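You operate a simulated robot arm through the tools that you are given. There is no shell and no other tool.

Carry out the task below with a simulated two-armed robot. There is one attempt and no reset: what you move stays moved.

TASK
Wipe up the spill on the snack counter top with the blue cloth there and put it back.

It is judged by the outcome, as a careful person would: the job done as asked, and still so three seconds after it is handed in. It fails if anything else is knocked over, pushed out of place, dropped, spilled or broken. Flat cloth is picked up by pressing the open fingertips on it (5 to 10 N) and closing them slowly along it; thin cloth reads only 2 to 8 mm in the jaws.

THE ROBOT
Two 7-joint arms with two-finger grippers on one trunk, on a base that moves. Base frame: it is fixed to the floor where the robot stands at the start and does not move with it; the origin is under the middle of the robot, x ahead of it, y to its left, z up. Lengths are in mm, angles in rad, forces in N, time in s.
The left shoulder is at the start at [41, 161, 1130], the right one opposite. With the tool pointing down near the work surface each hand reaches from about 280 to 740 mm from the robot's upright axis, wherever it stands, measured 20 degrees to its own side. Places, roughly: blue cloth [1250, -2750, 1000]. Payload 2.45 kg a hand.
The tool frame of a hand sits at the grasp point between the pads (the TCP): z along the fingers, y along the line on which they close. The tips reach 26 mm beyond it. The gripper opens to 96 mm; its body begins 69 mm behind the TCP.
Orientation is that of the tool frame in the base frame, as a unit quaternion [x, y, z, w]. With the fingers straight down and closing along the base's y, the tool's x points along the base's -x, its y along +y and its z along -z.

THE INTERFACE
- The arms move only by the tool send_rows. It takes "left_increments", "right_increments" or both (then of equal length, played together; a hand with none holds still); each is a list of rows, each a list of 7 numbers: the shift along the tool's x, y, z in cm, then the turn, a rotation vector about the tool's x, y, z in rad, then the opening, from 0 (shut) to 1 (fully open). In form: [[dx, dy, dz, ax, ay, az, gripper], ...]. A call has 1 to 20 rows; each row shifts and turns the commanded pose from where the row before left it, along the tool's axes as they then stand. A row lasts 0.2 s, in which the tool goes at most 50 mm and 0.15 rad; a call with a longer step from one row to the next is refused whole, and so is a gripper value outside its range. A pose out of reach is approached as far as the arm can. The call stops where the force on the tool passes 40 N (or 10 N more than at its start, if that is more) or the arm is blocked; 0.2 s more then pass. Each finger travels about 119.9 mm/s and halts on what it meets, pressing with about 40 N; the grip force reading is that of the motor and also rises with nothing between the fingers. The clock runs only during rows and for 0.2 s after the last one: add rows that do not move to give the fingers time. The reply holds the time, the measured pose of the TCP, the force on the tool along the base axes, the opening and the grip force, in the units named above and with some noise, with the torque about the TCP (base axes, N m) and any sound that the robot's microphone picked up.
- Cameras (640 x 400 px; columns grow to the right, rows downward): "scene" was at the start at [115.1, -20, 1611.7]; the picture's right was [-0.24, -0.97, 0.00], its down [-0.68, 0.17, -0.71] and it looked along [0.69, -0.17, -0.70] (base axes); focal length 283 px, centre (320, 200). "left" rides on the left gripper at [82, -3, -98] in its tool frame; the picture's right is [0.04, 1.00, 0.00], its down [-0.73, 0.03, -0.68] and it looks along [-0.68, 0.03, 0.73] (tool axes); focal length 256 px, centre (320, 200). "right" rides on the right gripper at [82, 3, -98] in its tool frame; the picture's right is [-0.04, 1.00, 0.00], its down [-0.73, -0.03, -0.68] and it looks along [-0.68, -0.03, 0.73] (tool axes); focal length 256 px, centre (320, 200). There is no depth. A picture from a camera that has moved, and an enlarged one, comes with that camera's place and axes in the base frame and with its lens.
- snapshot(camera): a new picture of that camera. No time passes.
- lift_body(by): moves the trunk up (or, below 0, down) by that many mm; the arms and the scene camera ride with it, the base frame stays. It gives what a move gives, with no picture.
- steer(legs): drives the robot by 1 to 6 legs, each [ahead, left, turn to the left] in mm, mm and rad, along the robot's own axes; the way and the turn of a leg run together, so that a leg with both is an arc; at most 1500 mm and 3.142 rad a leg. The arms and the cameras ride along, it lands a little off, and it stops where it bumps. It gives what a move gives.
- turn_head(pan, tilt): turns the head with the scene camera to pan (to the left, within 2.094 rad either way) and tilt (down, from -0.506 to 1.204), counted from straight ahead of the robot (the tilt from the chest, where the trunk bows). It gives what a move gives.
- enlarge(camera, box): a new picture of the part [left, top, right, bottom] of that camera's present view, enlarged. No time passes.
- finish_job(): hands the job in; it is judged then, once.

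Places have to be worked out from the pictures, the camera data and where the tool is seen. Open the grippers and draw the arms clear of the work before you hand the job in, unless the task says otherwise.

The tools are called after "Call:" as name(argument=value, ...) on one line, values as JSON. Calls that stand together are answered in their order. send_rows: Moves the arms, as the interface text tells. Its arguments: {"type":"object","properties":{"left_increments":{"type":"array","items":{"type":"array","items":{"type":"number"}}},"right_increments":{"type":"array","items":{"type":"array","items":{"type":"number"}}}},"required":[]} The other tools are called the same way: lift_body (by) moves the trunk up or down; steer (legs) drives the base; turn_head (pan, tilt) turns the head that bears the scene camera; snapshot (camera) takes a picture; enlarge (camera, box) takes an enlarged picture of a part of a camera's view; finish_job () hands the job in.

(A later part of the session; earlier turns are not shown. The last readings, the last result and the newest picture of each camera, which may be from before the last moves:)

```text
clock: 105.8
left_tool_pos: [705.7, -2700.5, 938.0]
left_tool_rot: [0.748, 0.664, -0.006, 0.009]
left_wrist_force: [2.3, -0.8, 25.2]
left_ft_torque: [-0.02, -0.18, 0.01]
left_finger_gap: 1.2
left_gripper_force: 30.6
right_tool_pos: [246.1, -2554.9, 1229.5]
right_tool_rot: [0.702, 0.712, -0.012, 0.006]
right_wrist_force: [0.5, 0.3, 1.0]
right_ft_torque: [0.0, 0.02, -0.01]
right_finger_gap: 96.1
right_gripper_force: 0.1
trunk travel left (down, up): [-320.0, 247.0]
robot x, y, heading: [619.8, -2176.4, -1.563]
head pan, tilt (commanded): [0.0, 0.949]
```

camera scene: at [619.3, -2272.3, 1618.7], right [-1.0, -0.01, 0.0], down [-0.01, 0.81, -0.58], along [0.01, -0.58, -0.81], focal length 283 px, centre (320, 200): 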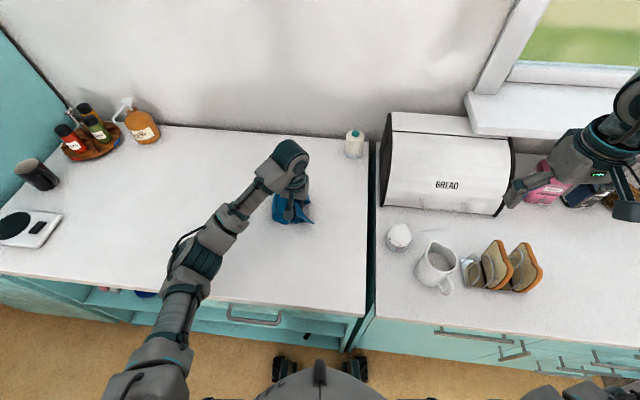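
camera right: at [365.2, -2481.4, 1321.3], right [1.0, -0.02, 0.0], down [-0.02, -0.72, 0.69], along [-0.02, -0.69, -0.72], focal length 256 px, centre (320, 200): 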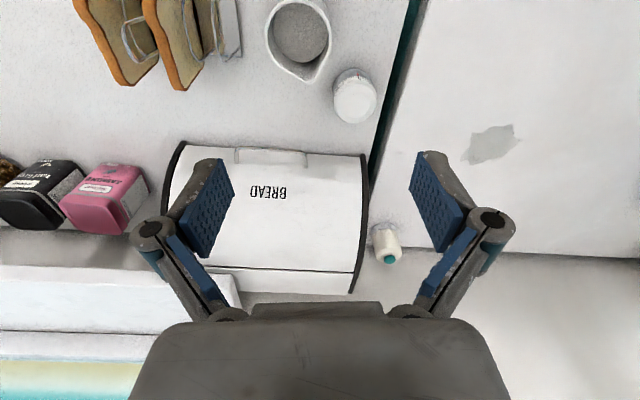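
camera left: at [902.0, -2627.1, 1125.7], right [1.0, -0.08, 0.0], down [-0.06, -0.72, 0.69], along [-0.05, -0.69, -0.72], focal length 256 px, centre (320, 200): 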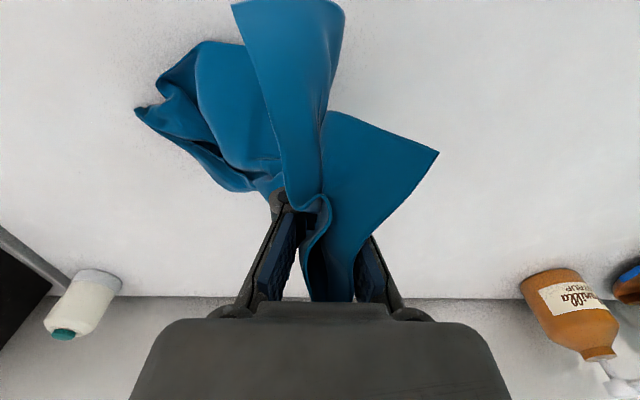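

I lift the cloth high enough to hang free and carry it toward its place, then inspect the wiped area.

Call:
send_rows(left_increments=[[0, 0, -1.5, 0, 0, 0, 0], [0, 0, -2, 0, 0, 0, 0], [0, 0, -2, 0, 0, 0, 0], [0, 0, -2, 0, 0, 0, 0], [0, 0, -2, 0, 0, 0, 0], [0, 0, -2, 0, 0, 0, 0], [0, 0, -2, 0, 0, 0, 0], [0, 0, -2, 0, 0, 0, 0], [0, 0, -2, 0, 0, 0, 0], [0, 2.5, 0, 0, 0, 0, 0], [0, 2.5, 0, 0, 0, 0, 0], [0, 2.5, 0, 0, 0, 0, 0], [0, 2.5, 0, 0, 0, 0, 0], [0, 2.5, 0, 0, 0, 0, 0], [0, 2.5, 0, 0, 0, 0, 0], [0, 2.5, 0, 0, 0, 0, 0], [0, 2.5, 0, 0, 0, 0, 0], [0, 0, 0, 0, 0, 0, 0], [0, 0, 0, 0, 0, 0, 0]])

Call:
snapshot(camera="left")

Call:
snapshot(camera="scene")

Call:
enlarge(camera="scene", box=[265, 175, 345, 225])

```text
clock: 109.8
left_tool_pos: [903.1, -2719.9, 1110.8]
left_tool_rot: [0.749, 0.663, -0.006, 0.008]
left_wrist_force: [-0.7, -0.3, -3.0]
left_ft_torque: [0.0, -0.03, 0.0]
left_finger_gap: 4.6
left_gripper_force: 28.6
right_tool_pos: [244.8, -2556.3, 1227.8]
right_tool_rot: [0.701, 0.713, -0.011, 0.006]
right_wrist_force: [-0.5, -0.2, 0.5]
right_ft_torque: [0.01, 0.01, -0.02]
right_finger_gap: 96.2
right_gripper_force: 0.1
trunk travel left (down, up): [-320.0, 247.0]
robot x, y, heading: [619.0, -2178.5, -1.564]
head pan, tilt (commanded): [0.0, 0.949]
```

```text
taken
camera left: at [909.4, -2637.1, 1208.4], right [1.0, -0.08, 0.0], down [-0.06, -0.72, 0.69], along [-0.05, -0.69, -0.72], focal length 256 px, centre (320, 200)
```

left: 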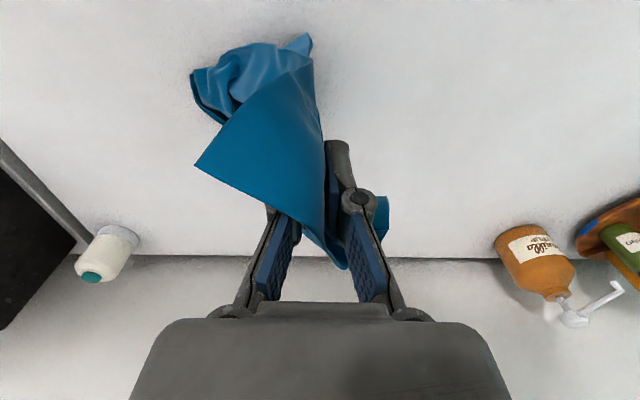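

```text
taken
camera scene: at [620.8, -2275.1, 1618.4], right [-1.0, -0.01, 0.0], down [-0.01, 0.82, -0.58], along [0.01, -0.58, -0.82], focal length 283 px, centre (320, 200)
```

scene: 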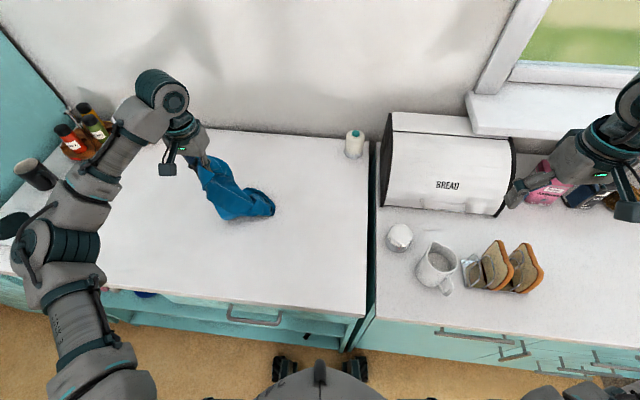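

```text
8.00 times, centred on (305, 200) of scene
camera zoom: at [620.8, -2275.1, 1618.4], right [-1.0, -0.01, 0.0], down [-0.01, 0.82, -0.58], along [0.01, -0.58, -0.82], focal length 2266 px, centre (440, 200)
```

zoom: 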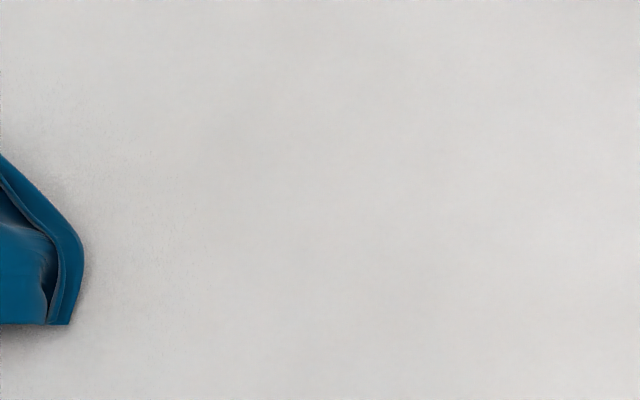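

The spill is gone entirely. I raise the cloth to hang free and drive the base 265 mm back to the left, then let the sway settle.

Call:
send_rows(left_increments=[[0, 0, -1.5, 0, 0, 0, 0], [0, 0, -1.5, 0, 0, 0, 0], [0, 0, -1.5, 0, 0, 0, 0], [0, 0, -1, 0, 0, 0, 0], [0, 0, 0, 0, 0, 0, 0]])

Call:
steer(legs=[[0, 265, 0]])

Call:
send_rows(left_increments=[[0, 0, 0, 0, 0, 0, 0], [0, 0, 0, 0, 0, 0, 0], [0, 0, 0, 0, 0, 0, 0], [0, 0, 0, 0, 0, 0, 0], [0, 0, 0, 0, 0, 0, 0], [0, 0, 0, 0, 0, 0, 0], [0, 0, 0, 0, 0, 0, 0], [0, 0, 0, 0, 0, 0, 0]])

Call:
snapshot(camera="left")

Call:
snapshot(camera="scene")

```text
clock: 111.0
left_tool_pos: [903.6, -2720.3, 1165.9]
left_tool_rot: [0.749, 0.662, -0.005, 0.008]
left_wrist_force: [0.8, 1.2, -1.3]
left_ft_torque: [-0.11, 0.13, 0.01]
left_finger_gap: 4.7
left_gripper_force: 35.5
right_tool_pos: [246.2, -2557.7, 1228.6]
right_tool_rot: [0.7, 0.714, -0.01, 0.006]
right_wrist_force: [-0.4, -0.5, -0.2]
right_ft_torque: [0.04, 0.0, -0.01]
right_finger_gap: 96.2
right_gripper_force: 0.0
trunk travel left (down, up): [-320.0, 247.0]
robot x, y, heading: [617.5, -2175.4, -1.559]
head pan, tilt (commanded): [0.0, 0.949]
```

```text
clock: 112.9
left_tool_pos: [1160.2, -2716.7, 1167.2]
left_tool_rot: [0.748, 0.663, -0.005, 0.01]
left_wrist_force: [1.0, 0.7, 2.4]
left_ft_torque: [-0.03, -0.24, 0.02]
left_finger_gap: 0.7
left_gripper_force: 28.0
right_tool_pos: [502.6, -2556.0, 1226.9]
right_tool_rot: [0.7, 0.714, -0.01, 0.008]
right_wrist_force: [-0.4, 0.2, 0.0]
right_ft_torque: [0.0, -0.01, 0.0]
right_finger_gap: 95.8
right_gripper_force: 0.0
trunk travel left (down, up): [-320.0, 247.0]
robot x, y, heading: [885.2, -2174.7, -1.555]
head pan, tilt (commanded): [0.0, 0.949]
```

```text
clock: 114.7
left_tool_pos: [1160.8, -2713.5, 1168.1]
left_tool_rot: [0.748, 0.664, -0.005, 0.011]
left_wrist_force: [-0.2, -2.3, -1.7]
left_ft_torque: [-0.07, 0.01, -0.01]
left_finger_gap: 3.3
left_gripper_force: 29.3
right_tool_pos: [501.9, -2552.0, 1227.4]
right_tool_rot: [0.699, 0.715, -0.01, 0.009]
right_wrist_force: [-0.2, 0.0, 1.0]
right_ft_torque: [-0.02, 0.0, 0.01]
right_finger_gap: 96.1
right_gripper_force: 0.1
trunk travel left (down, up): [-320.0, 247.0]
robot x, y, heading: [878.6, -2174.7, -1.555]
head pan, tilt (commanded): [0.0, 0.949]
```

```text
taken
camera left: at [1166.8, -2630.3, 1265.0], right [1.0, -0.08, 0.01], down [-0.06, -0.72, 0.7], along [-0.05, -0.69, -0.72], focal length 256 px, centre (320, 200)
```

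left: 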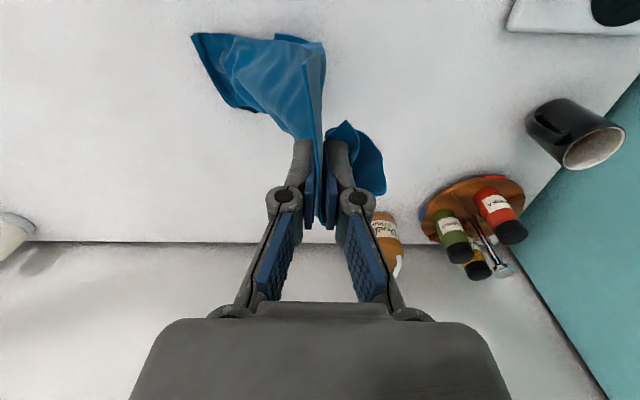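

```text
taken
camera scene: at [883.4, -2272.2, 1618.3], right [-1.0, -0.01, 0.0], down [-0.01, 0.82, -0.58], along [0.01, -0.58, -0.82], focal length 283 px, centre (320, 200)
```

scene: 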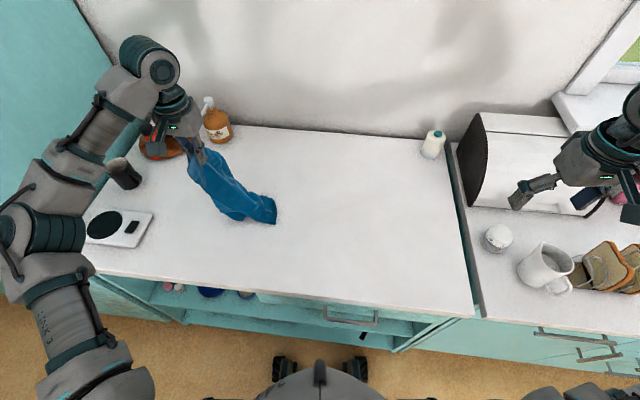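

Now at (881,-2175), hand at (1161,-2714,1168); the cloth's tail still touches the counter to the right. I raise it another 70 mm so it hangs free and see its shape.

Call:
send_rows(left_increments=[[0, 0, -2, 0, 0, 0, 0], [0, 0, -2, 0, 0, 0, 0], [0, 0, -2, 0, 0, 0, 0], [0, 0, -1.5, 0, 0, 0, 0], [0, 0, 0, 0, 0, 0, 0], [0, 0, 0, 0, 0, 0, 0], [0, 0, 0, 0, 0, 0, 0]])

Call:
snapshot(camera="left")

Call:
enlarge(camera="scene", box=[100, 60, 340, 260])

Call:
snapshot(camera="right")

```text
clock: 116.3
left_tool_pos: [1164.3, -2712.6, 1242.6]
left_tool_rot: [0.748, 0.664, -0.006, 0.01]
left_wrist_force: [-0.7, -0.2, -1.3]
left_ft_torque: [0.03, -0.01, -0.03]
left_finger_gap: 5.3
left_gripper_force: 31.2
right_tool_pos: [506.0, -2551.5, 1229.0]
right_tool_rot: [0.7, 0.714, -0.012, 0.009]
right_wrist_force: [0.2, 1.2, -0.5]
right_ft_torque: [-0.02, -0.01, -0.01]
right_finger_gap: 96.1
right_gripper_force: 0.2
trunk travel left (down, up): [-320.0, 247.0]
robot x, y, heading: [881.3, -2177.5, -1.553]
head pan, tilt (commanded): [0.0, 0.949]
```

```text
taken
camera left: at [1170.7, -2628.5, 1339.3], right [1.0, -0.08, 0.01], down [-0.06, -0.72, 0.7], along [-0.05, -0.69, -0.72], focal length 256 px, centre (320, 200)
```

left: 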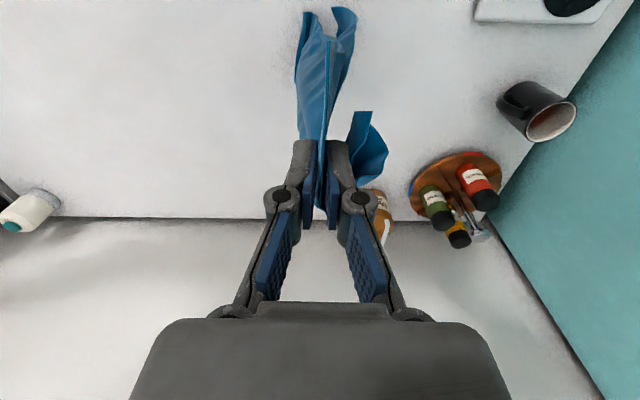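

```text
2.00 times, centred on (220, 160) of scene
camera zoom: at [886.3, -2271.8, 1618.4], right [-1.0, -0.01, 0.0], down [-0.01, 0.82, -0.58], along [0.01, -0.58, -0.82], focal length 567 px, centre (520, 280)
```

zoom: 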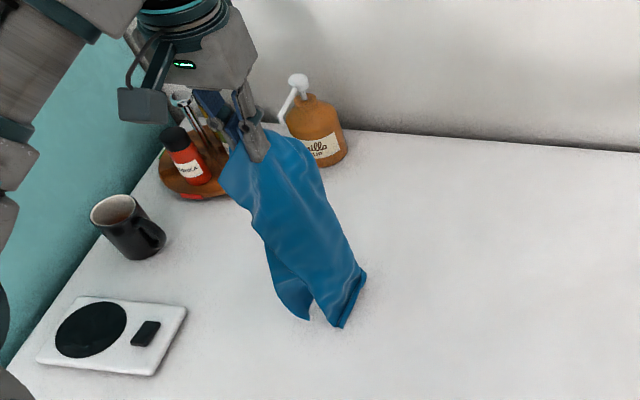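

```text
taken
camera right: at [507.2, -2467.0, 1325.4], right [1.0, -0.02, 0.0], down [-0.01, -0.71, 0.7], along [-0.02, -0.7, -0.71], focal length 256 px, centre (320, 200)
```

right: 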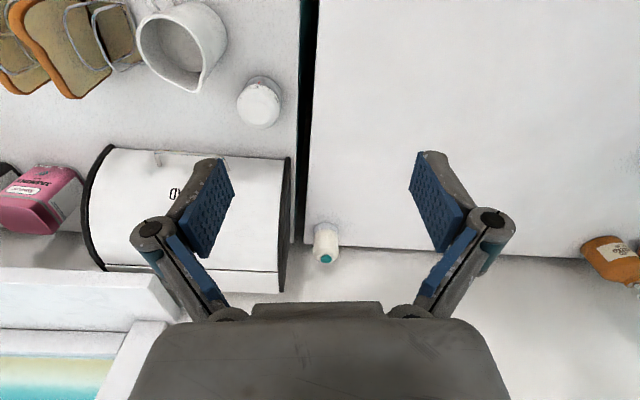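

The cloth hangs freely, about 200 mm long. To gain reach over its place I tilt the hand forward 0.45 rad and move it to about (1213,-2900,1180), well short of the bottle.

Call:
send_rows(left_increments=[[0, 0, 0, 0, -0.15, 0, 0], [0, 0, 0, 0, -0.15, 0, 0], [0, 0, 0, 0, -0.15, 0, 0], [-2.26, 1.2, 2.2, 0, 0, 0, 0], [-2.26, 1.2, 2.2, 0, 0, 0, 0], [-2.26, 1.2, 2.2, 0, 0, 0, 0], [-2.26, 1.2, 2.2, 0, 0, 0, 0], [-2.26, 1.2, 2.2, 0, 0, 0, 0], [-2.26, 1.2, 2.2, 0, 0, 0, 0], [0, 0, 0, 0, 0, 0, 0], [0, 0, 0, 0, 0, 0, 0]])

Call:
snapshot(camera="left")

Call:
snapshot(camera="scene")

```text
clock: 118.7
left_tool_pos: [1211.0, -2900.4, 1186.0]
left_tool_rot: [0.728, 0.644, -0.172, 0.158]
left_wrist_force: [0.9, 0.7, 0.4]
left_ft_torque: [0.02, 0.02, -0.01]
left_finger_gap: 1.4
left_gripper_force: 30.8
right_tool_pos: [503.3, -2551.7, 1228.5]
right_tool_rot: [0.7, 0.714, -0.01, 0.009]
right_wrist_force: [-0.1, 0.1, 0.6]
right_ft_torque: [0.02, 0.02, -0.02]
right_finger_gap: 95.9
right_gripper_force: 0.1
trunk travel left (down, up): [-320.0, 247.0]
robot x, y, heading: [887.8, -2172.2, -1.552]
head pan, tilt (commanded): [0.0, 0.949]
```

```text
taken
camera left: at [1221.7, -2783.3, 1237.2], right [1.0, -0.08, -0.01], down [-0.02, -0.35, 0.94], along [-0.08, -0.93, -0.35], focal length 256 px, centre (320, 200)
```

left: 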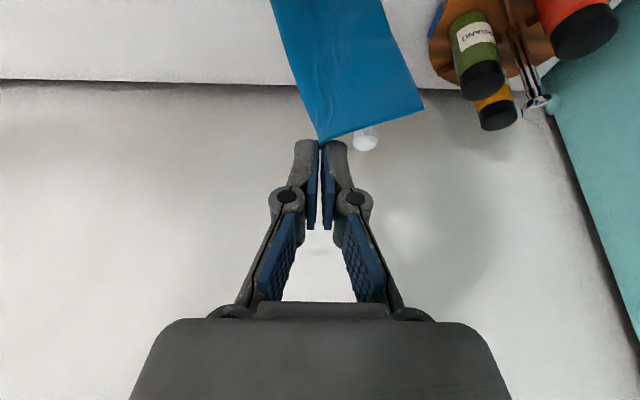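

```text
taken
camera scene: at [881.9, -2272.9, 1618.3], right [-1.0, -0.01, 0.0], down [-0.01, 0.82, -0.58], along [0.01, -0.58, -0.82], focal length 283 px, centre (320, 200)
```

scene: 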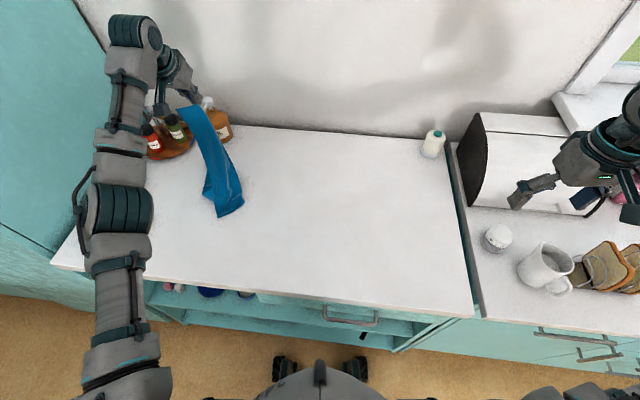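

The cloth now seems held at just an edge point (gap 1.4). I zoom in to judge how it hangs before laying it down.

Call:
enlarge(camera="scene", box=[100, 40, 340, 240])

Call:
enlarge(camera="left", box=[220, 0, 460, 180])

```text
2.00 times, centred on (220, 140) of scene
camera zoom: at [881.9, -2272.9, 1618.3], right [-1.0, -0.01, 0.0], down [-0.01, 0.82, -0.58], along [0.01, -0.58, -0.82], focal length 567 px, centre (520, 320)
```

zoom: 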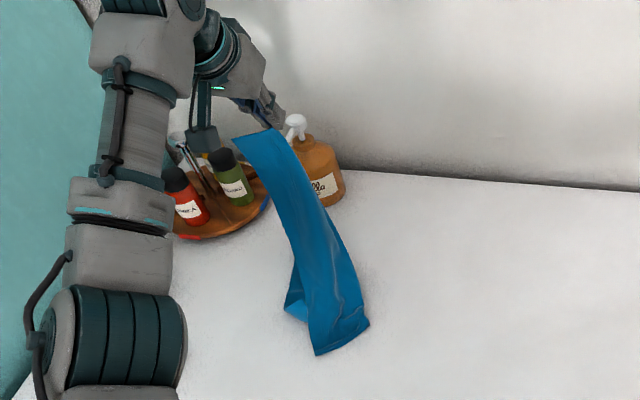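

```text
2.22 times, centred on (340, 90) of left
camera zoom: at [1221.7, -2783.3, 1237.2], right [1.0, -0.08, -0.01], down [-0.02, -0.35, 0.94], along [-0.08, -0.93, -0.35], focal length 569 px, centre (276, 444)
```

zoom: 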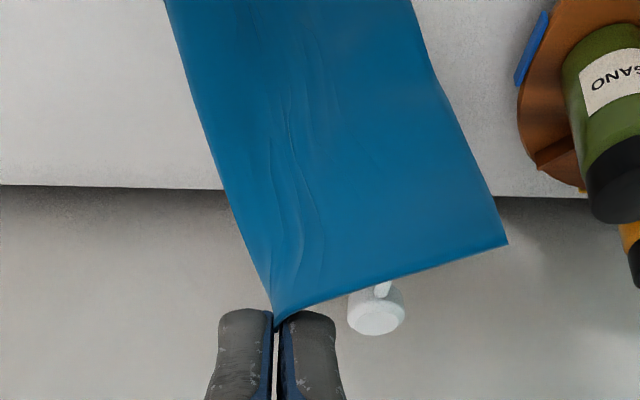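

The cloth has slipped to a hold near one corner, its opposite corner touching the counter near the front; the hand is near its reach limit. I raise the trunk by 90 so it hangs free, for laying it along its old diagonal.

Call:
lift_body(by=90)

Call:
snapshot(camera="left")

Call:
enlarge(camera="scene", box=[100, 40, 340, 240])

```text
clock: 120.0
left_tool_pos: [1212.9, -2902.4, 1277.4]
left_tool_rot: [0.728, 0.645, -0.171, 0.158]
left_wrist_force: [-0.3, 0.0, -0.3]
left_ft_torque: [0.0, 0.02, 0.03]
left_finger_gap: 1.3
left_gripper_force: 30.7
right_tool_pos: [503.0, -2552.2, 1316.6]
right_tool_rot: [0.701, 0.713, -0.008, 0.008]
right_wrist_force: [0.0, 0.4, -0.4]
right_ft_torque: [-0.02, 0.0, 0.04]
right_finger_gap: 95.8
right_gripper_force: 0.1
trunk travel left (down, up): [-410.0, 157.0]
robot x, y, heading: [879.8, -2175.9, -1.556]
head pan, tilt (commanded): [0.0, 0.949]
```

```text
taken
camera left: at [1222.0, -2785.2, 1328.4], right [1.0, -0.08, -0.01], down [-0.02, -0.35, 0.94], along [-0.08, -0.93, -0.35], focal length 256 px, centre (320, 200)
```

left: 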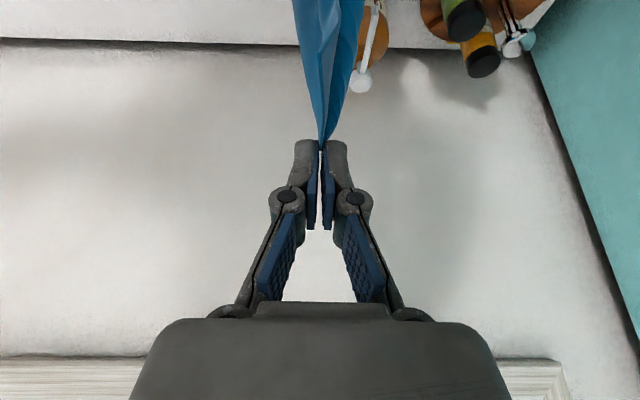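

```text
2.00 times, centred on (220, 140) of scene
camera zoom: at [881.2, -2245.0, 1708.2], right [-1.0, -0.01, 0.0], down [-0.01, 0.82, -0.58], along [0.01, -0.58, -0.82], focal length 567 px, centre (520, 320)
```

zoom: 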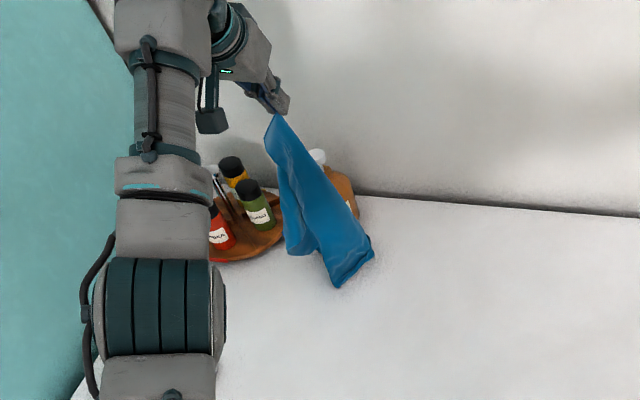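

The cloth hangs free now. I move it 100 mm to the right toward the old far-right corner and lower 40 mm so its tail comes to the counter.

Call:
send_rows(left_increments=[[-0.22, -1.98, 0.11, 0, 0, 0, 0], [-0.22, -1.98, 0.11, 0, 0, 0, 0], [-0.22, -1.98, 0.11, 0, 0, 0, 0], [-0.22, -1.98, 0.11, 0, 0, 0, 0], [-0.22, -1.98, 0.11, 0, 0, 0, 0], [0, 0, 0, 0, 0, 0, 0], [0, 0, 0, 0, 0, 0, 0], [0.87, 0, 1.8, 0, 0, 0, 0], [0.87, 0, 1.8, 0, 0, 0, 0], [0, 0, 0, 0, 0, 0, 0]])

Call:
snapshot(camera="left")

Call:
snapshot(camera="scene")

```text
clock: 122.2
left_tool_pos: [1112.5, -2901.4, 1238.0]
left_tool_rot: [0.727, 0.645, -0.172, 0.159]
left_wrist_force: [-0.3, -0.3, 0.1]
left_ft_torque: [-0.01, 0.04, -0.03]
left_finger_gap: 1.4
left_gripper_force: 30.7
right_tool_pos: [502.3, -2551.3, 1319.1]
right_tool_rot: [0.7, 0.714, -0.01, 0.009]
right_wrist_force: [0.0, 0.5, 0.4]
right_ft_torque: [0.01, -0.03, 0.03]
right_finger_gap: 96.0
right_gripper_force: 0.0
trunk travel left (down, up): [-410.0, 157.0]
robot x, y, heading: [884.1, -2178.2, -1.556]
head pan, tilt (commanded): [0.0, 0.949]
```

```text
taken
camera left: at [1122.3, -2784.6, 1288.6], right [1.0, -0.08, -0.01], down [-0.02, -0.34, 0.94], along [-0.08, -0.94, -0.34], focal length 256 px, centre (320, 200)
```

left: 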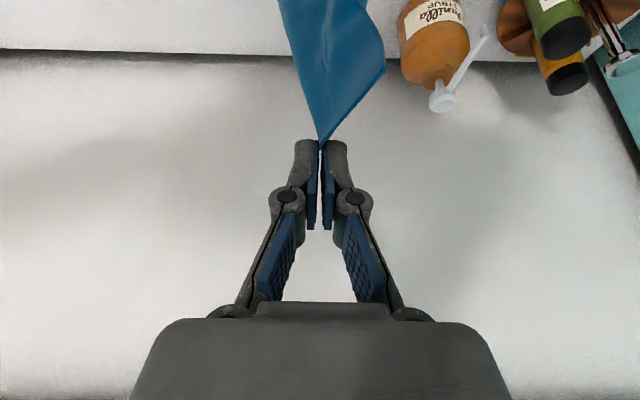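

```text
taken
camera scene: at [880.7, -2244.2, 1708.4], right [-1.0, -0.01, 0.0], down [-0.01, 0.82, -0.58], along [0.01, -0.58, -0.82], focal length 283 px, centre (320, 200)
```

scene: 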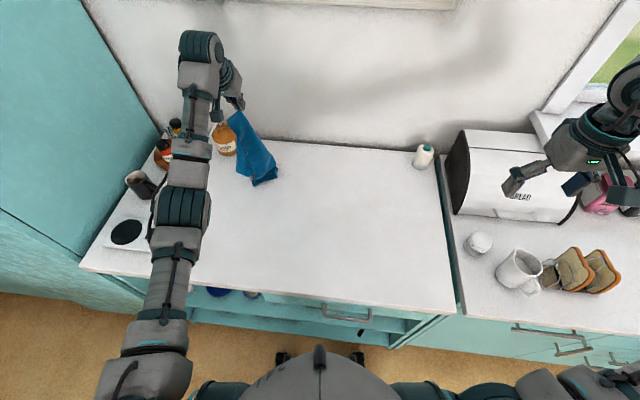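

The tail end is about at (1094,-2893), near the old far-right corner. I now lower while pulling toward the old near-left corner, half way first.

Call:
send_rows(left_increments=[[1.5, 1.05, 1.1, 0, 0, 0, 0], [1.5, 1.05, 1.1, 0, 0, 0, 0], [1.5, 1.05, 1.1, 0, 0, 0, 0], [1.5, 1.05, 1.1, 0, 0, 0, 0], [1.5, 1.05, 1.1, 0, 0, 0, 0], [1.5, 1.05, 1.1, 0, 0, 0, 0], [1.5, 1.05, 1.1, 0, 0, 0, 0], [1.5, 1.05, 1.1, 0, 0, 0, 0], [1.5, 1.05, 1.1, 0, 0, 0, 0], [0, 0, 0, 0, 0, 0, 0]])

Call:
snapshot(camera="left")

Call:
snapshot(camera="scene")

```text
clock: 124.3
left_tool_pos: [1217.5, -2837.4, 1088.4]
left_tool_rot: [0.728, 0.645, -0.172, 0.158]
left_wrist_force: [0.7, -0.2, 0.3]
left_ft_torque: [0.0, 0.03, 0.03]
left_finger_gap: 1.0
left_gripper_force: 31.0
right_tool_pos: [503.2, -2551.1, 1318.0]
right_tool_rot: [0.7, 0.714, -0.01, 0.009]
right_wrist_force: [0.2, 0.5, 0.0]
right_ft_torque: [0.02, 0.0, 0.0]
right_finger_gap: 96.2
right_gripper_force: 0.2
trunk travel left (down, up): [-410.0, 157.0]
robot x, y, heading: [881.8, -2172.7, -1.558]
head pan, tilt (commanded): [0.0, 0.949]
```

```text
taken
camera left: at [1226.9, -2720.2, 1138.7], right [1.0, -0.08, -0.01], down [-0.02, -0.34, 0.94], along [-0.08, -0.94, -0.34], focal length 256 px, centre (320, 200)
```

left: 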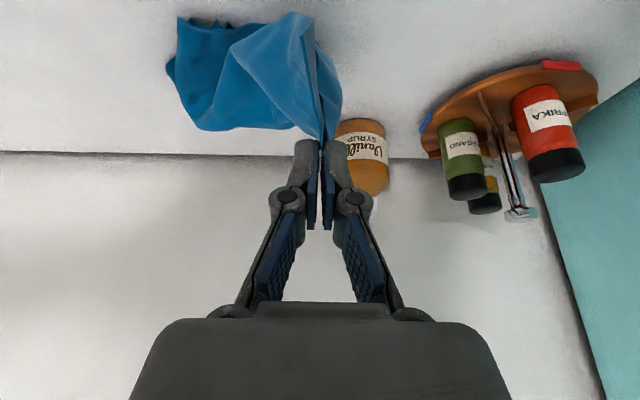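

```text
taken
camera scene: at [881.8, -2244.2, 1708.4], right [-1.0, -0.01, 0.0], down [-0.01, 0.82, -0.58], along [0.01, -0.58, -0.82], focal length 283 px, centre (320, 200)
```

scene: 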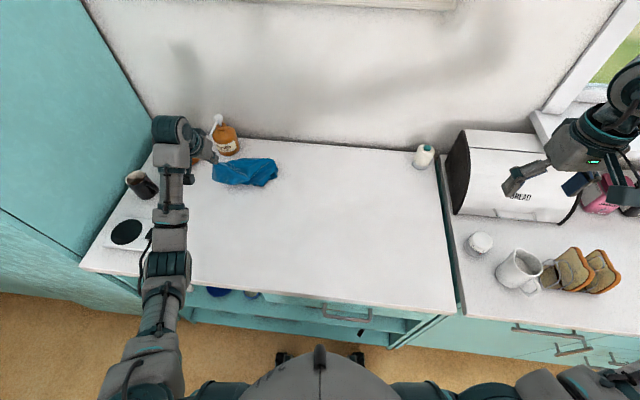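

Half way down, the cloth is draping as hoped with its tail to the right. I finish the lowering and pull to the near-left corner.

Call:
send_rows(left_increments=[[1.5, 1.05, 1.1, 0, 0, 0, 0], [1.5, 1.05, 1.1, 0, 0, 0, 0], [1.5, 1.05, 1.1, 0, 0, 0, 0], [1.5, 1.05, 1.1, 0, 0, 0, 0], [1.5, 1.05, 1.1, 0, 0, 0, 0], [1.5, 1.05, 1.1, 0, 0, 0, 0], [1.5, 1.05, 1.1, 0, 0, 0, 0], [1.5, 1.05, 1.1, 0, 0, 0, 0], [0, 0, 0, 0, 0, 0, 0]])

Call:
snapshot(camera="left")

Call:
snapshot(camera="scene")

```text
clock: 126.3
left_tool_pos: [1311.2, -2783.3, 956.9]
left_tool_rot: [0.728, 0.644, -0.172, 0.159]
left_wrist_force: [1.4, -0.5, 0.5]
left_ft_torque: [0.03, 0.03, 0.01]
left_finger_gap: 1.3
left_gripper_force: 31.0
right_tool_pos: [504.5, -2551.9, 1318.5]
right_tool_rot: [0.7, 0.714, -0.009, 0.009]
right_wrist_force: [-0.6, -0.2, 0.1]
right_ft_torque: [-0.03, 0.03, 0.01]
right_finger_gap: 95.9
right_gripper_force: 0.1
trunk travel left (down, up): [-410.0, 157.0]
robot x, y, heading: [876.1, -2175.2, -1.554]
head pan, tilt (commanded): [0.0, 0.949]
```

```text
taken
camera left: at [1320.6, -2666.3, 1007.3], right [1.0, -0.08, -0.01], down [-0.02, -0.35, 0.94], along [-0.08, -0.93, -0.35], focal length 256 px, centre (320, 200)
```

left: 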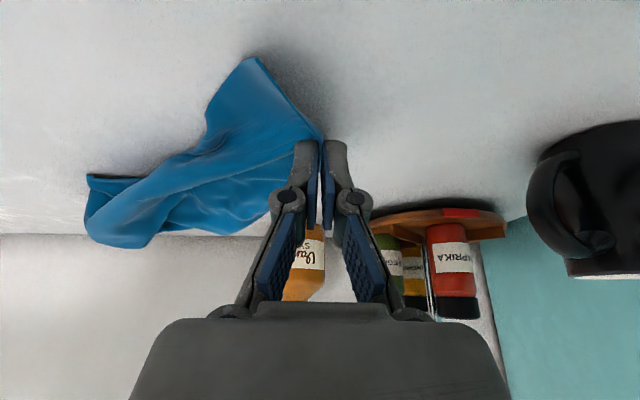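

```text
taken
camera scene: at [882.7, -2243.6, 1708.4], right [-1.0, -0.01, 0.0], down [-0.01, 0.81, -0.58], along [0.01, -0.58, -0.82], focal length 283 px, centre (320, 200)
```

scene: 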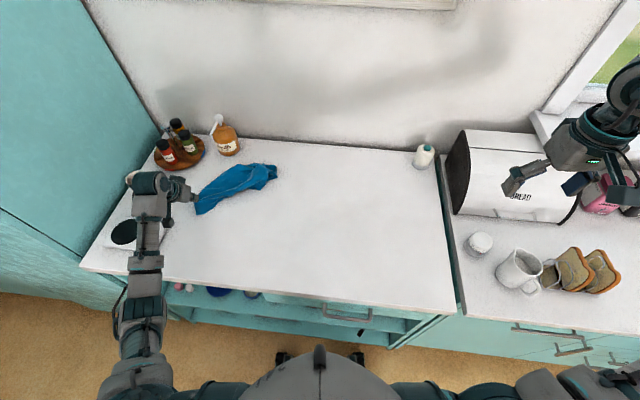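

The cloth lies as a strip from about (1057,-2932) to (1311,-2783), close to its old diagonal. I lower the last ~16 mm and open the fingers gently.

Call:
send_rows(left_increments=[[0.35, 0, 0.7, 0, 0, 0, 0], [0.35, 0, 0.7, 0, 0, 0, 0], [0, 0, 0, 0, 0, 0, 0], [0, 0, 0, 0, 0, 0, 0.1], [0, 0, 0, 0, 0, 0, 0.2], [0, 0, 0, 0, 0, 0, 0.3], [0, 0, 0, 0, 0, 0, 0.4], [0, 0, 0, 0, 0, 0, 0.4]])

Call:
snapshot(camera="left")

```text
clock: 128.2
left_tool_pos: [1310.5, -2781.4, 941.0]
left_tool_rot: [0.728, 0.644, -0.172, 0.159]
left_wrist_force: [-0.3, 0.6, -0.2]
left_ft_torque: [-0.05, 0.01, -0.01]
left_finger_gap: 38.5
left_gripper_force: 0.0
right_tool_pos: [503.5, -2552.3, 1318.0]
right_tool_rot: [0.7, 0.714, -0.011, 0.01]
right_wrist_force: [-0.2, 0.6, 0.2]
right_ft_torque: [0.0, 0.0, -0.01]
right_finger_gap: 96.0
right_gripper_force: 0.1
trunk travel left (down, up): [-410.0, 157.0]
robot x, y, heading: [880.8, -2173.5, -1.554]
head pan, tilt (commanded): [0.0, 0.949]
```

```text
taken
camera left: at [1319.8, -2666.3, 991.7], right [1.0, -0.08, -0.01], down [-0.02, -0.34, 0.94], along [-0.08, -0.94, -0.35], focal length 256 px, centre (320, 200)
```

left: 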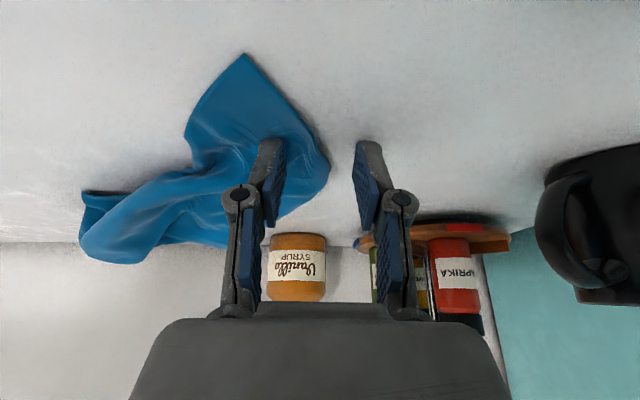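

Released. I raise the hand straight up 130 mm, untilt it, and look at the cloth from above.

Call:
send_rows(left_increments=[[-0.65, 0, -1.35, 0, 0, 0, 0.4], [-0.87, 0, -1.8, 0, 0, 0, 0.4], [-0.87, 0, -1.8, 0, 0, 0, 0.4], [-0.87, 0, -1.8, 0, 0, 0, 0.4], [-0.87, 0, -1.8, 0, 0, 0, 0.4], [-0.87, 0, -1.8, 0, 0, 0, 0.4], [0, 0, 0, 0, 0.15, 0, 0.4], [0, 0, 0, 0, 0.15, 0, 0.4], [0, 0, 0, 0, 0.15, 0, 0.4], [2, -2.2, -1, 0, 0, 0, 0.4], [2, -2.2, -1, 0, 0, 0, 0.4], [2, -2.2, -1, 0, 0, 0, 0.4], [2, -2.2, -1, 0, 0, 0, 0.4], [0, 0, 0, 0, 0, 0, 0.4], [0, 0, 0, 0, 0, 0, 0.4]])

Call:
snapshot(camera="left")

Call:
snapshot(camera="scene")

Call:
enlarge(camera="scene", box=[140, 110, 340, 250])

```text
clock: 131.3
left_tool_pos: [1231.8, -2687.6, 1092.8]
left_tool_rot: [0.748, 0.664, -0.005, 0.01]
left_wrist_force: [0.8, 0.3, -0.2]
left_ft_torque: [0.05, 0.0, -0.03]
left_finger_gap: 38.5
left_gripper_force: 0.0
right_tool_pos: [502.8, -2553.3, 1317.9]
right_tool_rot: [0.7, 0.714, -0.01, 0.008]
right_wrist_force: [-0.1, 0.6, 0.6]
right_ft_torque: [0.02, 0.0, -0.01]
right_finger_gap: 96.2
right_gripper_force: 0.0
trunk travel left (down, up): [-410.0, 157.0]
robot x, y, heading: [880.6, -2175.8, -1.551]
head pan, tilt (commanded): [0.0, 0.949]
```

```text
taken
camera left: at [1237.0, -2604.8, 1190.2], right [1.0, -0.08, 0.01], down [-0.06, -0.72, 0.69], along [-0.05, -0.69, -0.72], focal length 256 px, centre (320, 200)
```

left: 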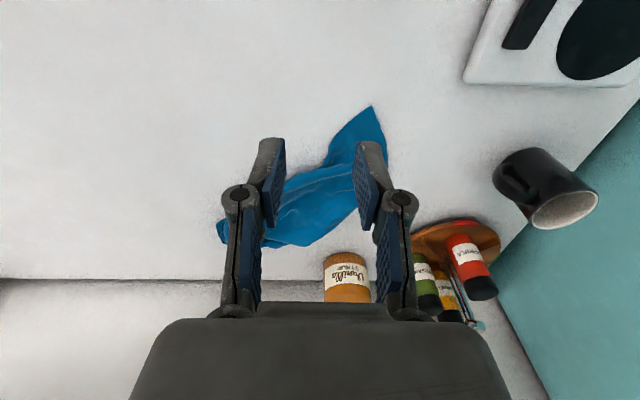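

```text
taken
camera scene: at [882.5, -2244.2, 1708.4], right [-1.0, -0.01, 0.0], down [-0.01, 0.82, -0.58], along [0.01, -0.58, -0.82], focal length 283 px, centre (320, 200)
```

scene: 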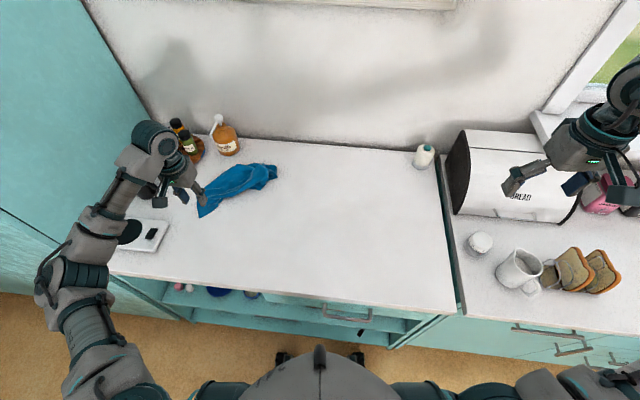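

```text
2.86 times, centred on (240, 180) of scene
camera zoom: at [882.5, -2244.2, 1708.4], right [-1.0, -0.01, 0.0], down [-0.01, 0.82, -0.58], along [0.01, -0.58, -0.82], focal length 809 px, centre (549, 257)
```

zoom: 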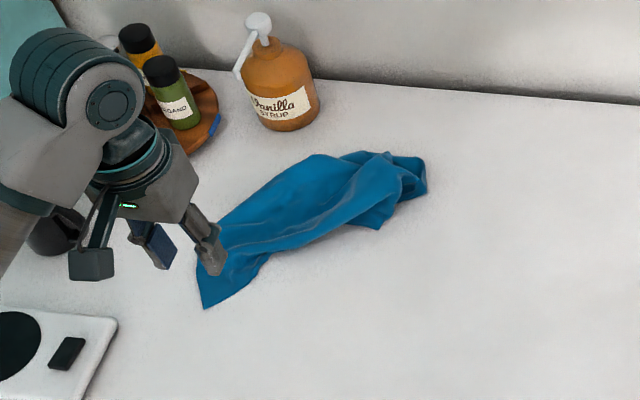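

The cloth is back within its old area but folded into a strip about 260×90 mm. I move the hand to the right for an unobstructed wrist view of how it is folded.

Call:
send_rows(left_increments=[[0, -3, -0.5, 0, 0, 0, 0.4], [0, -3, -0.5, 0, 0, 0, 0.4], [0, -3, -0.5, 0, 0, 0, 0.4], [0, -3, -0.5, 0, 0, 0, 0.4], [0, -3, -0.5, 0, 0, 0, 0.4], [0, -3, -0.5, 0, 0, 0, 0.4], [0, -3, -0.5, 0, 0, 0, 0.4], [0, -3, -0.5, 0, 0, 0, 0.4], [0, 0, 0, 0, 0, 0, 0.4]])

Call:
snapshot(camera="left")

Call:
enlarge(camera="left", box=[370, 60, 630, 260])

Call:
enlarge(camera="scene", box=[170, 140, 300, 230])

```text
clock: 133.3
left_tool_pos: [990.6, -2658.2, 1130.9]
left_tool_rot: [0.747, 0.665, -0.005, 0.011]
left_wrist_force: [-0.4, -0.3, -0.7]
left_ft_torque: [0.0, 0.02, -0.02]
left_finger_gap: 38.2
left_gripper_force: 0.1
right_tool_pos: [502.5, -2551.7, 1318.8]
right_tool_rot: [0.7, 0.714, -0.01, 0.009]
right_wrist_force: [0.2, -0.3, -0.1]
right_ft_torque: [0.03, 0.0, 0.02]
right_finger_gap: 96.0
right_gripper_force: 0.1
trunk travel left (down, up): [-410.0, 157.0]
robot x, y, heading: [878.0, -2176.3, -1.561]
head pan, tilt (commanded): [0.0, 0.949]
```

```text
taken
camera left: at [995.5, -2575.5, 1227.7], right [1.0, -0.08, 0.01], down [-0.06, -0.72, 0.7], along [-0.05, -0.69, -0.72], focal length 256 px, centre (320, 200)
```

left: 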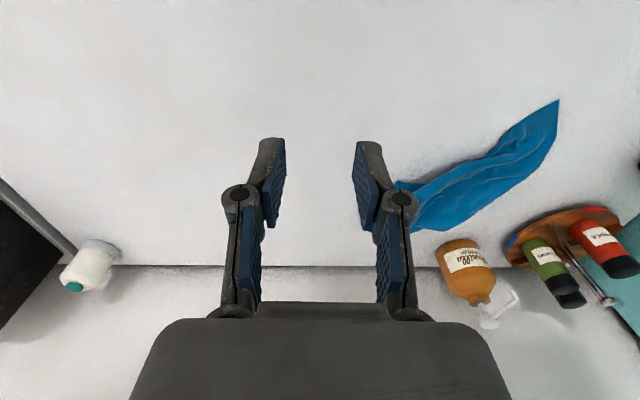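

```text
2.00 times, centred on (500, 160) of left
camera zoom: at [995.5, -2575.5, 1227.7], right [1.0, -0.08, 0.01], down [-0.06, -0.72, 0.7], along [-0.05, -0.69, -0.72], focal length 512 px, centre (-40, 280)
```

zoom: 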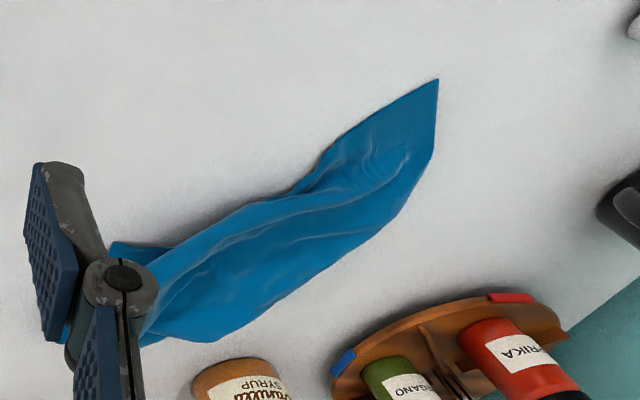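

```text
4.44 times, centred on (235, 185) of scene
camera zoom: at [879.1, -2243.8, 1708.4], right [-1.0, -0.01, 0.0], down [-0.01, 0.82, -0.58], along [0.01, -0.58, -0.82], focal length 1259 px, centre (698, 267)
```

zoom: 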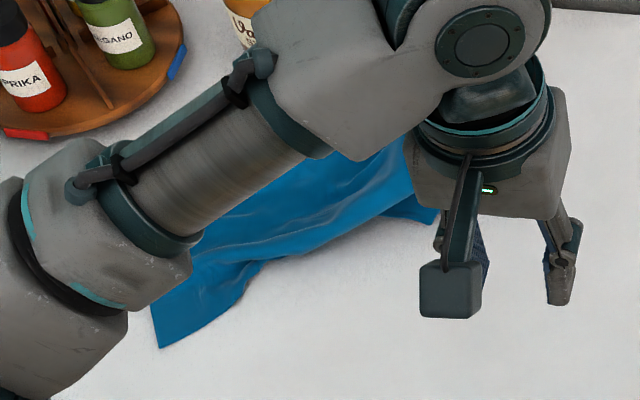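

The cloth covers its old spot (centre ≈(1215,-2870)) but folded lengthwise; one loose corner lies at about (1101,-2854). Pulling that corner ~120 mm toward me should unfold it to its old near-right corner, so I first edge the base 25 mm forward for reach.

Call:
steer(legs=[[25, 0, 0]])

Call:
send_rows(left_increments=[[0, 0, 0, 0, 0, 0, 0.5], [0, 0, 0, 0, 0, 0, 0.5], [0, 0, 0, 0, 0, 0, 0.5], [0, 0, 0, 0, 0, 0, 0.5], [0, 0, 0, 0, 0, 0, 0.5]])

Call:
snapshot(camera="scene")

```text
clock: 134.2
left_tool_pos: [988.5, -2677.7, 1134.9]
left_tool_rot: [0.748, 0.664, -0.006, 0.013]
left_wrist_force: [0.0, -1.3, 0.4]
left_ft_torque: [-0.03, 0.01, 0.01]
left_finger_gap: 38.4
left_gripper_force: 0.1
right_tool_pos: [502.0, -2568.6, 1320.3]
right_tool_rot: [0.7, 0.714, -0.012, 0.012]
right_wrist_force: [-0.3, 0.8, 1.0]
right_ft_torque: [-0.02, -0.02, 0.03]
right_finger_gap: 96.2
right_gripper_force: 0.1
trunk travel left (down, up): [-410.0, 157.0]
robot x, y, heading: [884.1, -2200.8, -1.558]
head pan, tilt (commanded): [0.0, 0.949]
```

```text
clock: 135.4
left_tool_pos: [990.4, -2680.3, 1135.4]
left_tool_rot: [0.748, 0.663, -0.007, 0.012]
left_wrist_force: [0.4, -0.5, 0.2]
left_ft_torque: [-0.02, 0.0, -0.02]
left_finger_gap: 48.1
left_gripper_force: 0.0
right_tool_pos: [504.2, -2573.6, 1320.4]
right_tool_rot: [0.7, 0.714, -0.012, 0.01]
right_wrist_force: [-0.1, 0.8, 0.8]
right_ft_torque: [-0.01, -0.03, -0.01]
right_finger_gap: 95.9
right_gripper_force: 0.2
trunk travel left (down, up): [-410.0, 157.0]
robot x, y, heading: [884.0, -2200.5, -1.559]
head pan, tilt (commanded): [0.0, 0.949]
```

```text
taken
camera scene: at [880.2, -2268.5, 1708.4], right [-1.0, -0.01, 0.0], down [-0.01, 0.81, -0.58], along [0.01, -0.58, -0.81], focal length 283 px, centre (320, 200)
```

scene: 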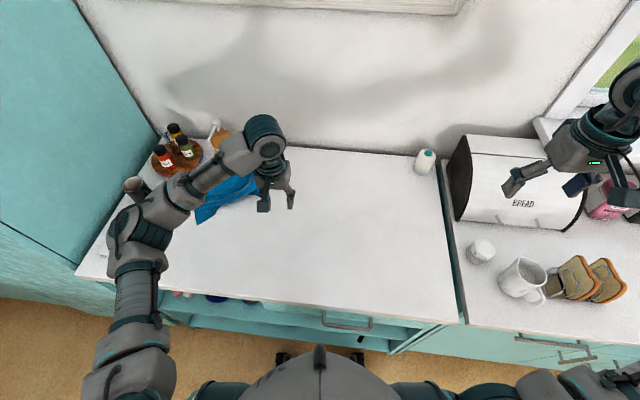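

Base is at (884,-2201). I bring the hand to about (1100,-2790,1030) to see the loose corner closely.

Call:
send_rows(left_increments=[[-1.6, 2.03, 1.75, 0, 0, 0, 0.5], [-1.6, 2.03, 1.75, 0, 0, 0, 0.5], [-1.6, 2.03, 1.75, 0, 0, 0, 0.5], [-1.6, 2.03, 1.75, 0, 0, 0, 0.5], [-1.6, 2.03, 1.75, 0, 0, 0, 0.5], [-1.6, 2.03, 1.75, 0, 0, 0, 0.5], [0, 0, 0, 0, 0, 0, 0.5], [0, 0, 0, 0, 0, 0, 0.5]])

Call:
snapshot(camera="left")

Call:
snapshot(camera="scene")

```text
clock: 137.2
left_tool_pos: [1098.6, -2794.1, 1031.8]
left_tool_rot: [0.748, 0.664, -0.007, 0.012]
left_wrist_force: [-0.1, -0.3, 0.1]
left_ft_torque: [0.01, 0.0, 0.02]
left_finger_gap: 47.9
left_gripper_force: 0.1
right_tool_pos: [501.8, -2574.0, 1320.7]
right_tool_rot: [0.7, 0.714, -0.012, 0.01]
right_wrist_force: [-0.4, 0.4, 0.2]
right_ft_torque: [-0.01, 0.02, -0.02]
right_finger_gap: 95.9
right_gripper_force: 0.1
trunk travel left (down, up): [-410.0, 157.0]
robot x, y, heading: [880.9, -2202.1, -1.552]
head pan, tilt (commanded): [0.0, 0.949]
```

```text
taken
camera left: at [1104.8, -2710.4, 1128.4], right [1.0, -0.08, 0.01], down [-0.06, -0.71, 0.7], along [-0.05, -0.7, -0.72], focal length 256 px, centre (320, 200)
```

left: 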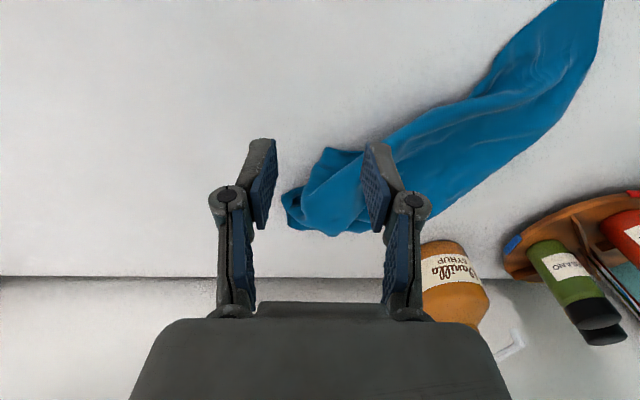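

```text
taken
camera scene: at [881.1, -2269.5, 1708.4], right [-1.0, -0.01, 0.0], down [-0.01, 0.82, -0.58], along [0.01, -0.58, -0.82], focal length 283 px, centre (320, 200)
```

scene: 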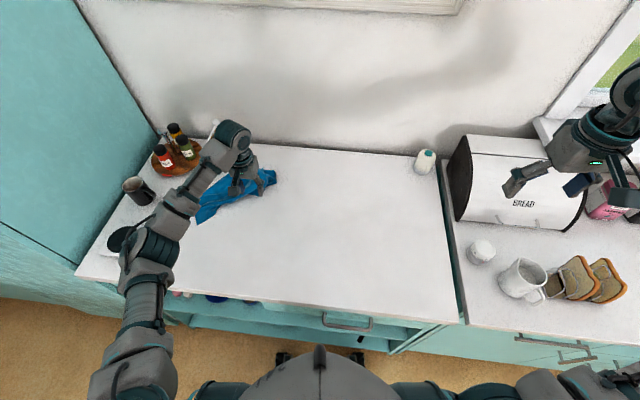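

Call:
enlarge(camera="left", box=[250, 90, 470, 250])

Call:
enlarge(camera="scene", box=[180, 150, 300, 230])

```text
2.50 times, centred on (360, 170) of left
camera zoom: at [1104.8, -2710.4, 1128.4], right [1.0, -0.08, 0.01], down [-0.06, -0.71, 0.7], along [-0.05, -0.7, -0.72], focal length 640 px, centre (220, 275)
```

zoom: 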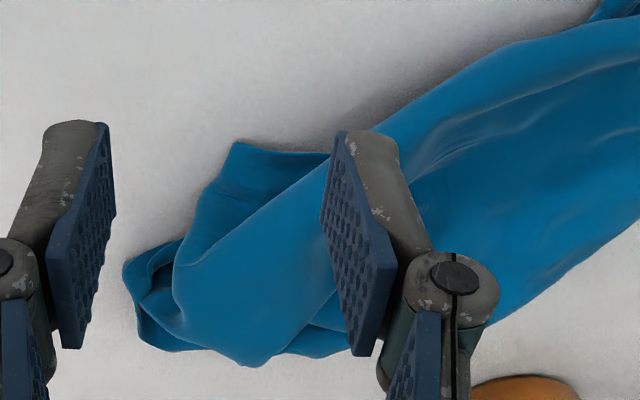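

```text
5.00 times, centred on (240, 190) of scene
camera zoom: at [881.1, -2269.5, 1708.4], right [-1.0, -0.01, 0.0], down [-0.01, 0.82, -0.58], along [0.01, -0.58, -0.82], focal length 1416 px, centre (720, 250)
```

zoom: 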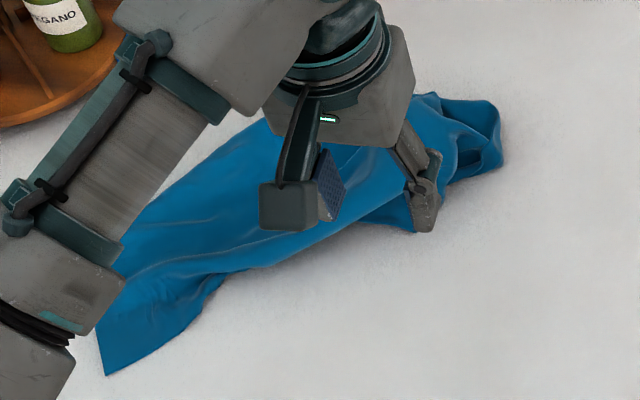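

The loose corner flap's tip is at (1101,-2855), emerging from under the top fold. I'll pinch it near (1108,-2875): tilt 0.3 rad, open 24 mm, and hover just above.

Call:
send_rows(left_increments=[[0, 0, 0, 0, -0.15, 0, 0.4], [0, 0, 0, 0, -0.15, 0, 0.25], [-1.17, 0.47, 2.25, 0, 0, 0, 0.25], [-1.17, 0.47, 2.25, 0, 0, 0, 0.25], [-1.17, 0.47, 2.25, 0, 0, 0, 0.25], [-1.17, 0.47, 2.25, 0, 0, 0, 0.25], [0, 0, 0, 0, 0, 0, 0.25], [0, 0, 0, 0, 0, 0, 0.25]])

Call:
snapshot(camera="left")

Call:
enlarge(camera="left", box=[200, 60, 440, 240])

```text
clock: 139.0
left_tool_pos: [1111.8, -2869.0, 963.2]
left_tool_rot: [0.738, 0.654, -0.118, 0.112]
left_wrist_force: [-0.4, -0.1, -0.2]
left_ft_torque: [0.01, -0.04, 0.04]
left_finger_gap: 24.1
left_gripper_force: 0.1
right_tool_pos: [503.8, -2573.3, 1320.2]
right_tool_rot: [0.701, 0.713, -0.011, 0.01]
right_wrist_force: [-0.2, 0.9, 0.5]
right_ft_torque: [-0.02, 0.0, 0.01]
right_finger_gap: 96.0
right_gripper_force: 0.0
trunk travel left (down, up): [-410.0, 157.0]
robot x, y, heading: [882.2, -2201.5, -1.557]
head pan, tilt (commanded): [0.0, 0.949]
```

```text
taken
camera left: at [1121.3, -2761.0, 1029.8], right [1.0, -0.08, 0.0], down [-0.04, -0.48, 0.88], along [-0.07, -0.88, -0.48], focal length 256 px, centre (320, 200)
```

left: 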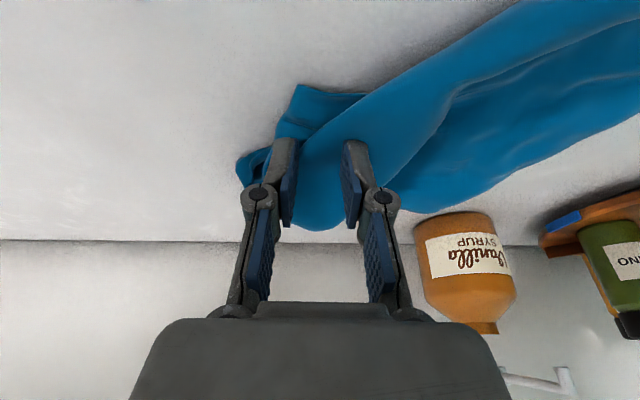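

```text
2.22 times, centred on (320, 150) of left
camera zoom: at [1121.3, -2761.0, 1029.8], right [1.0, -0.08, 0.0], down [-0.04, -0.48, 0.88], along [-0.07, -0.88, -0.48], focal length 569 px, centre (320, 311)
```

zoom: 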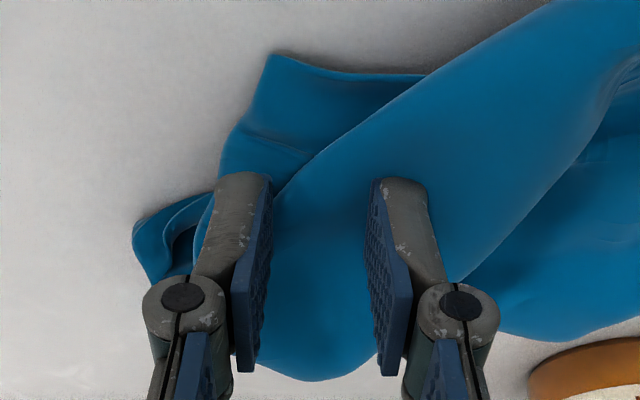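

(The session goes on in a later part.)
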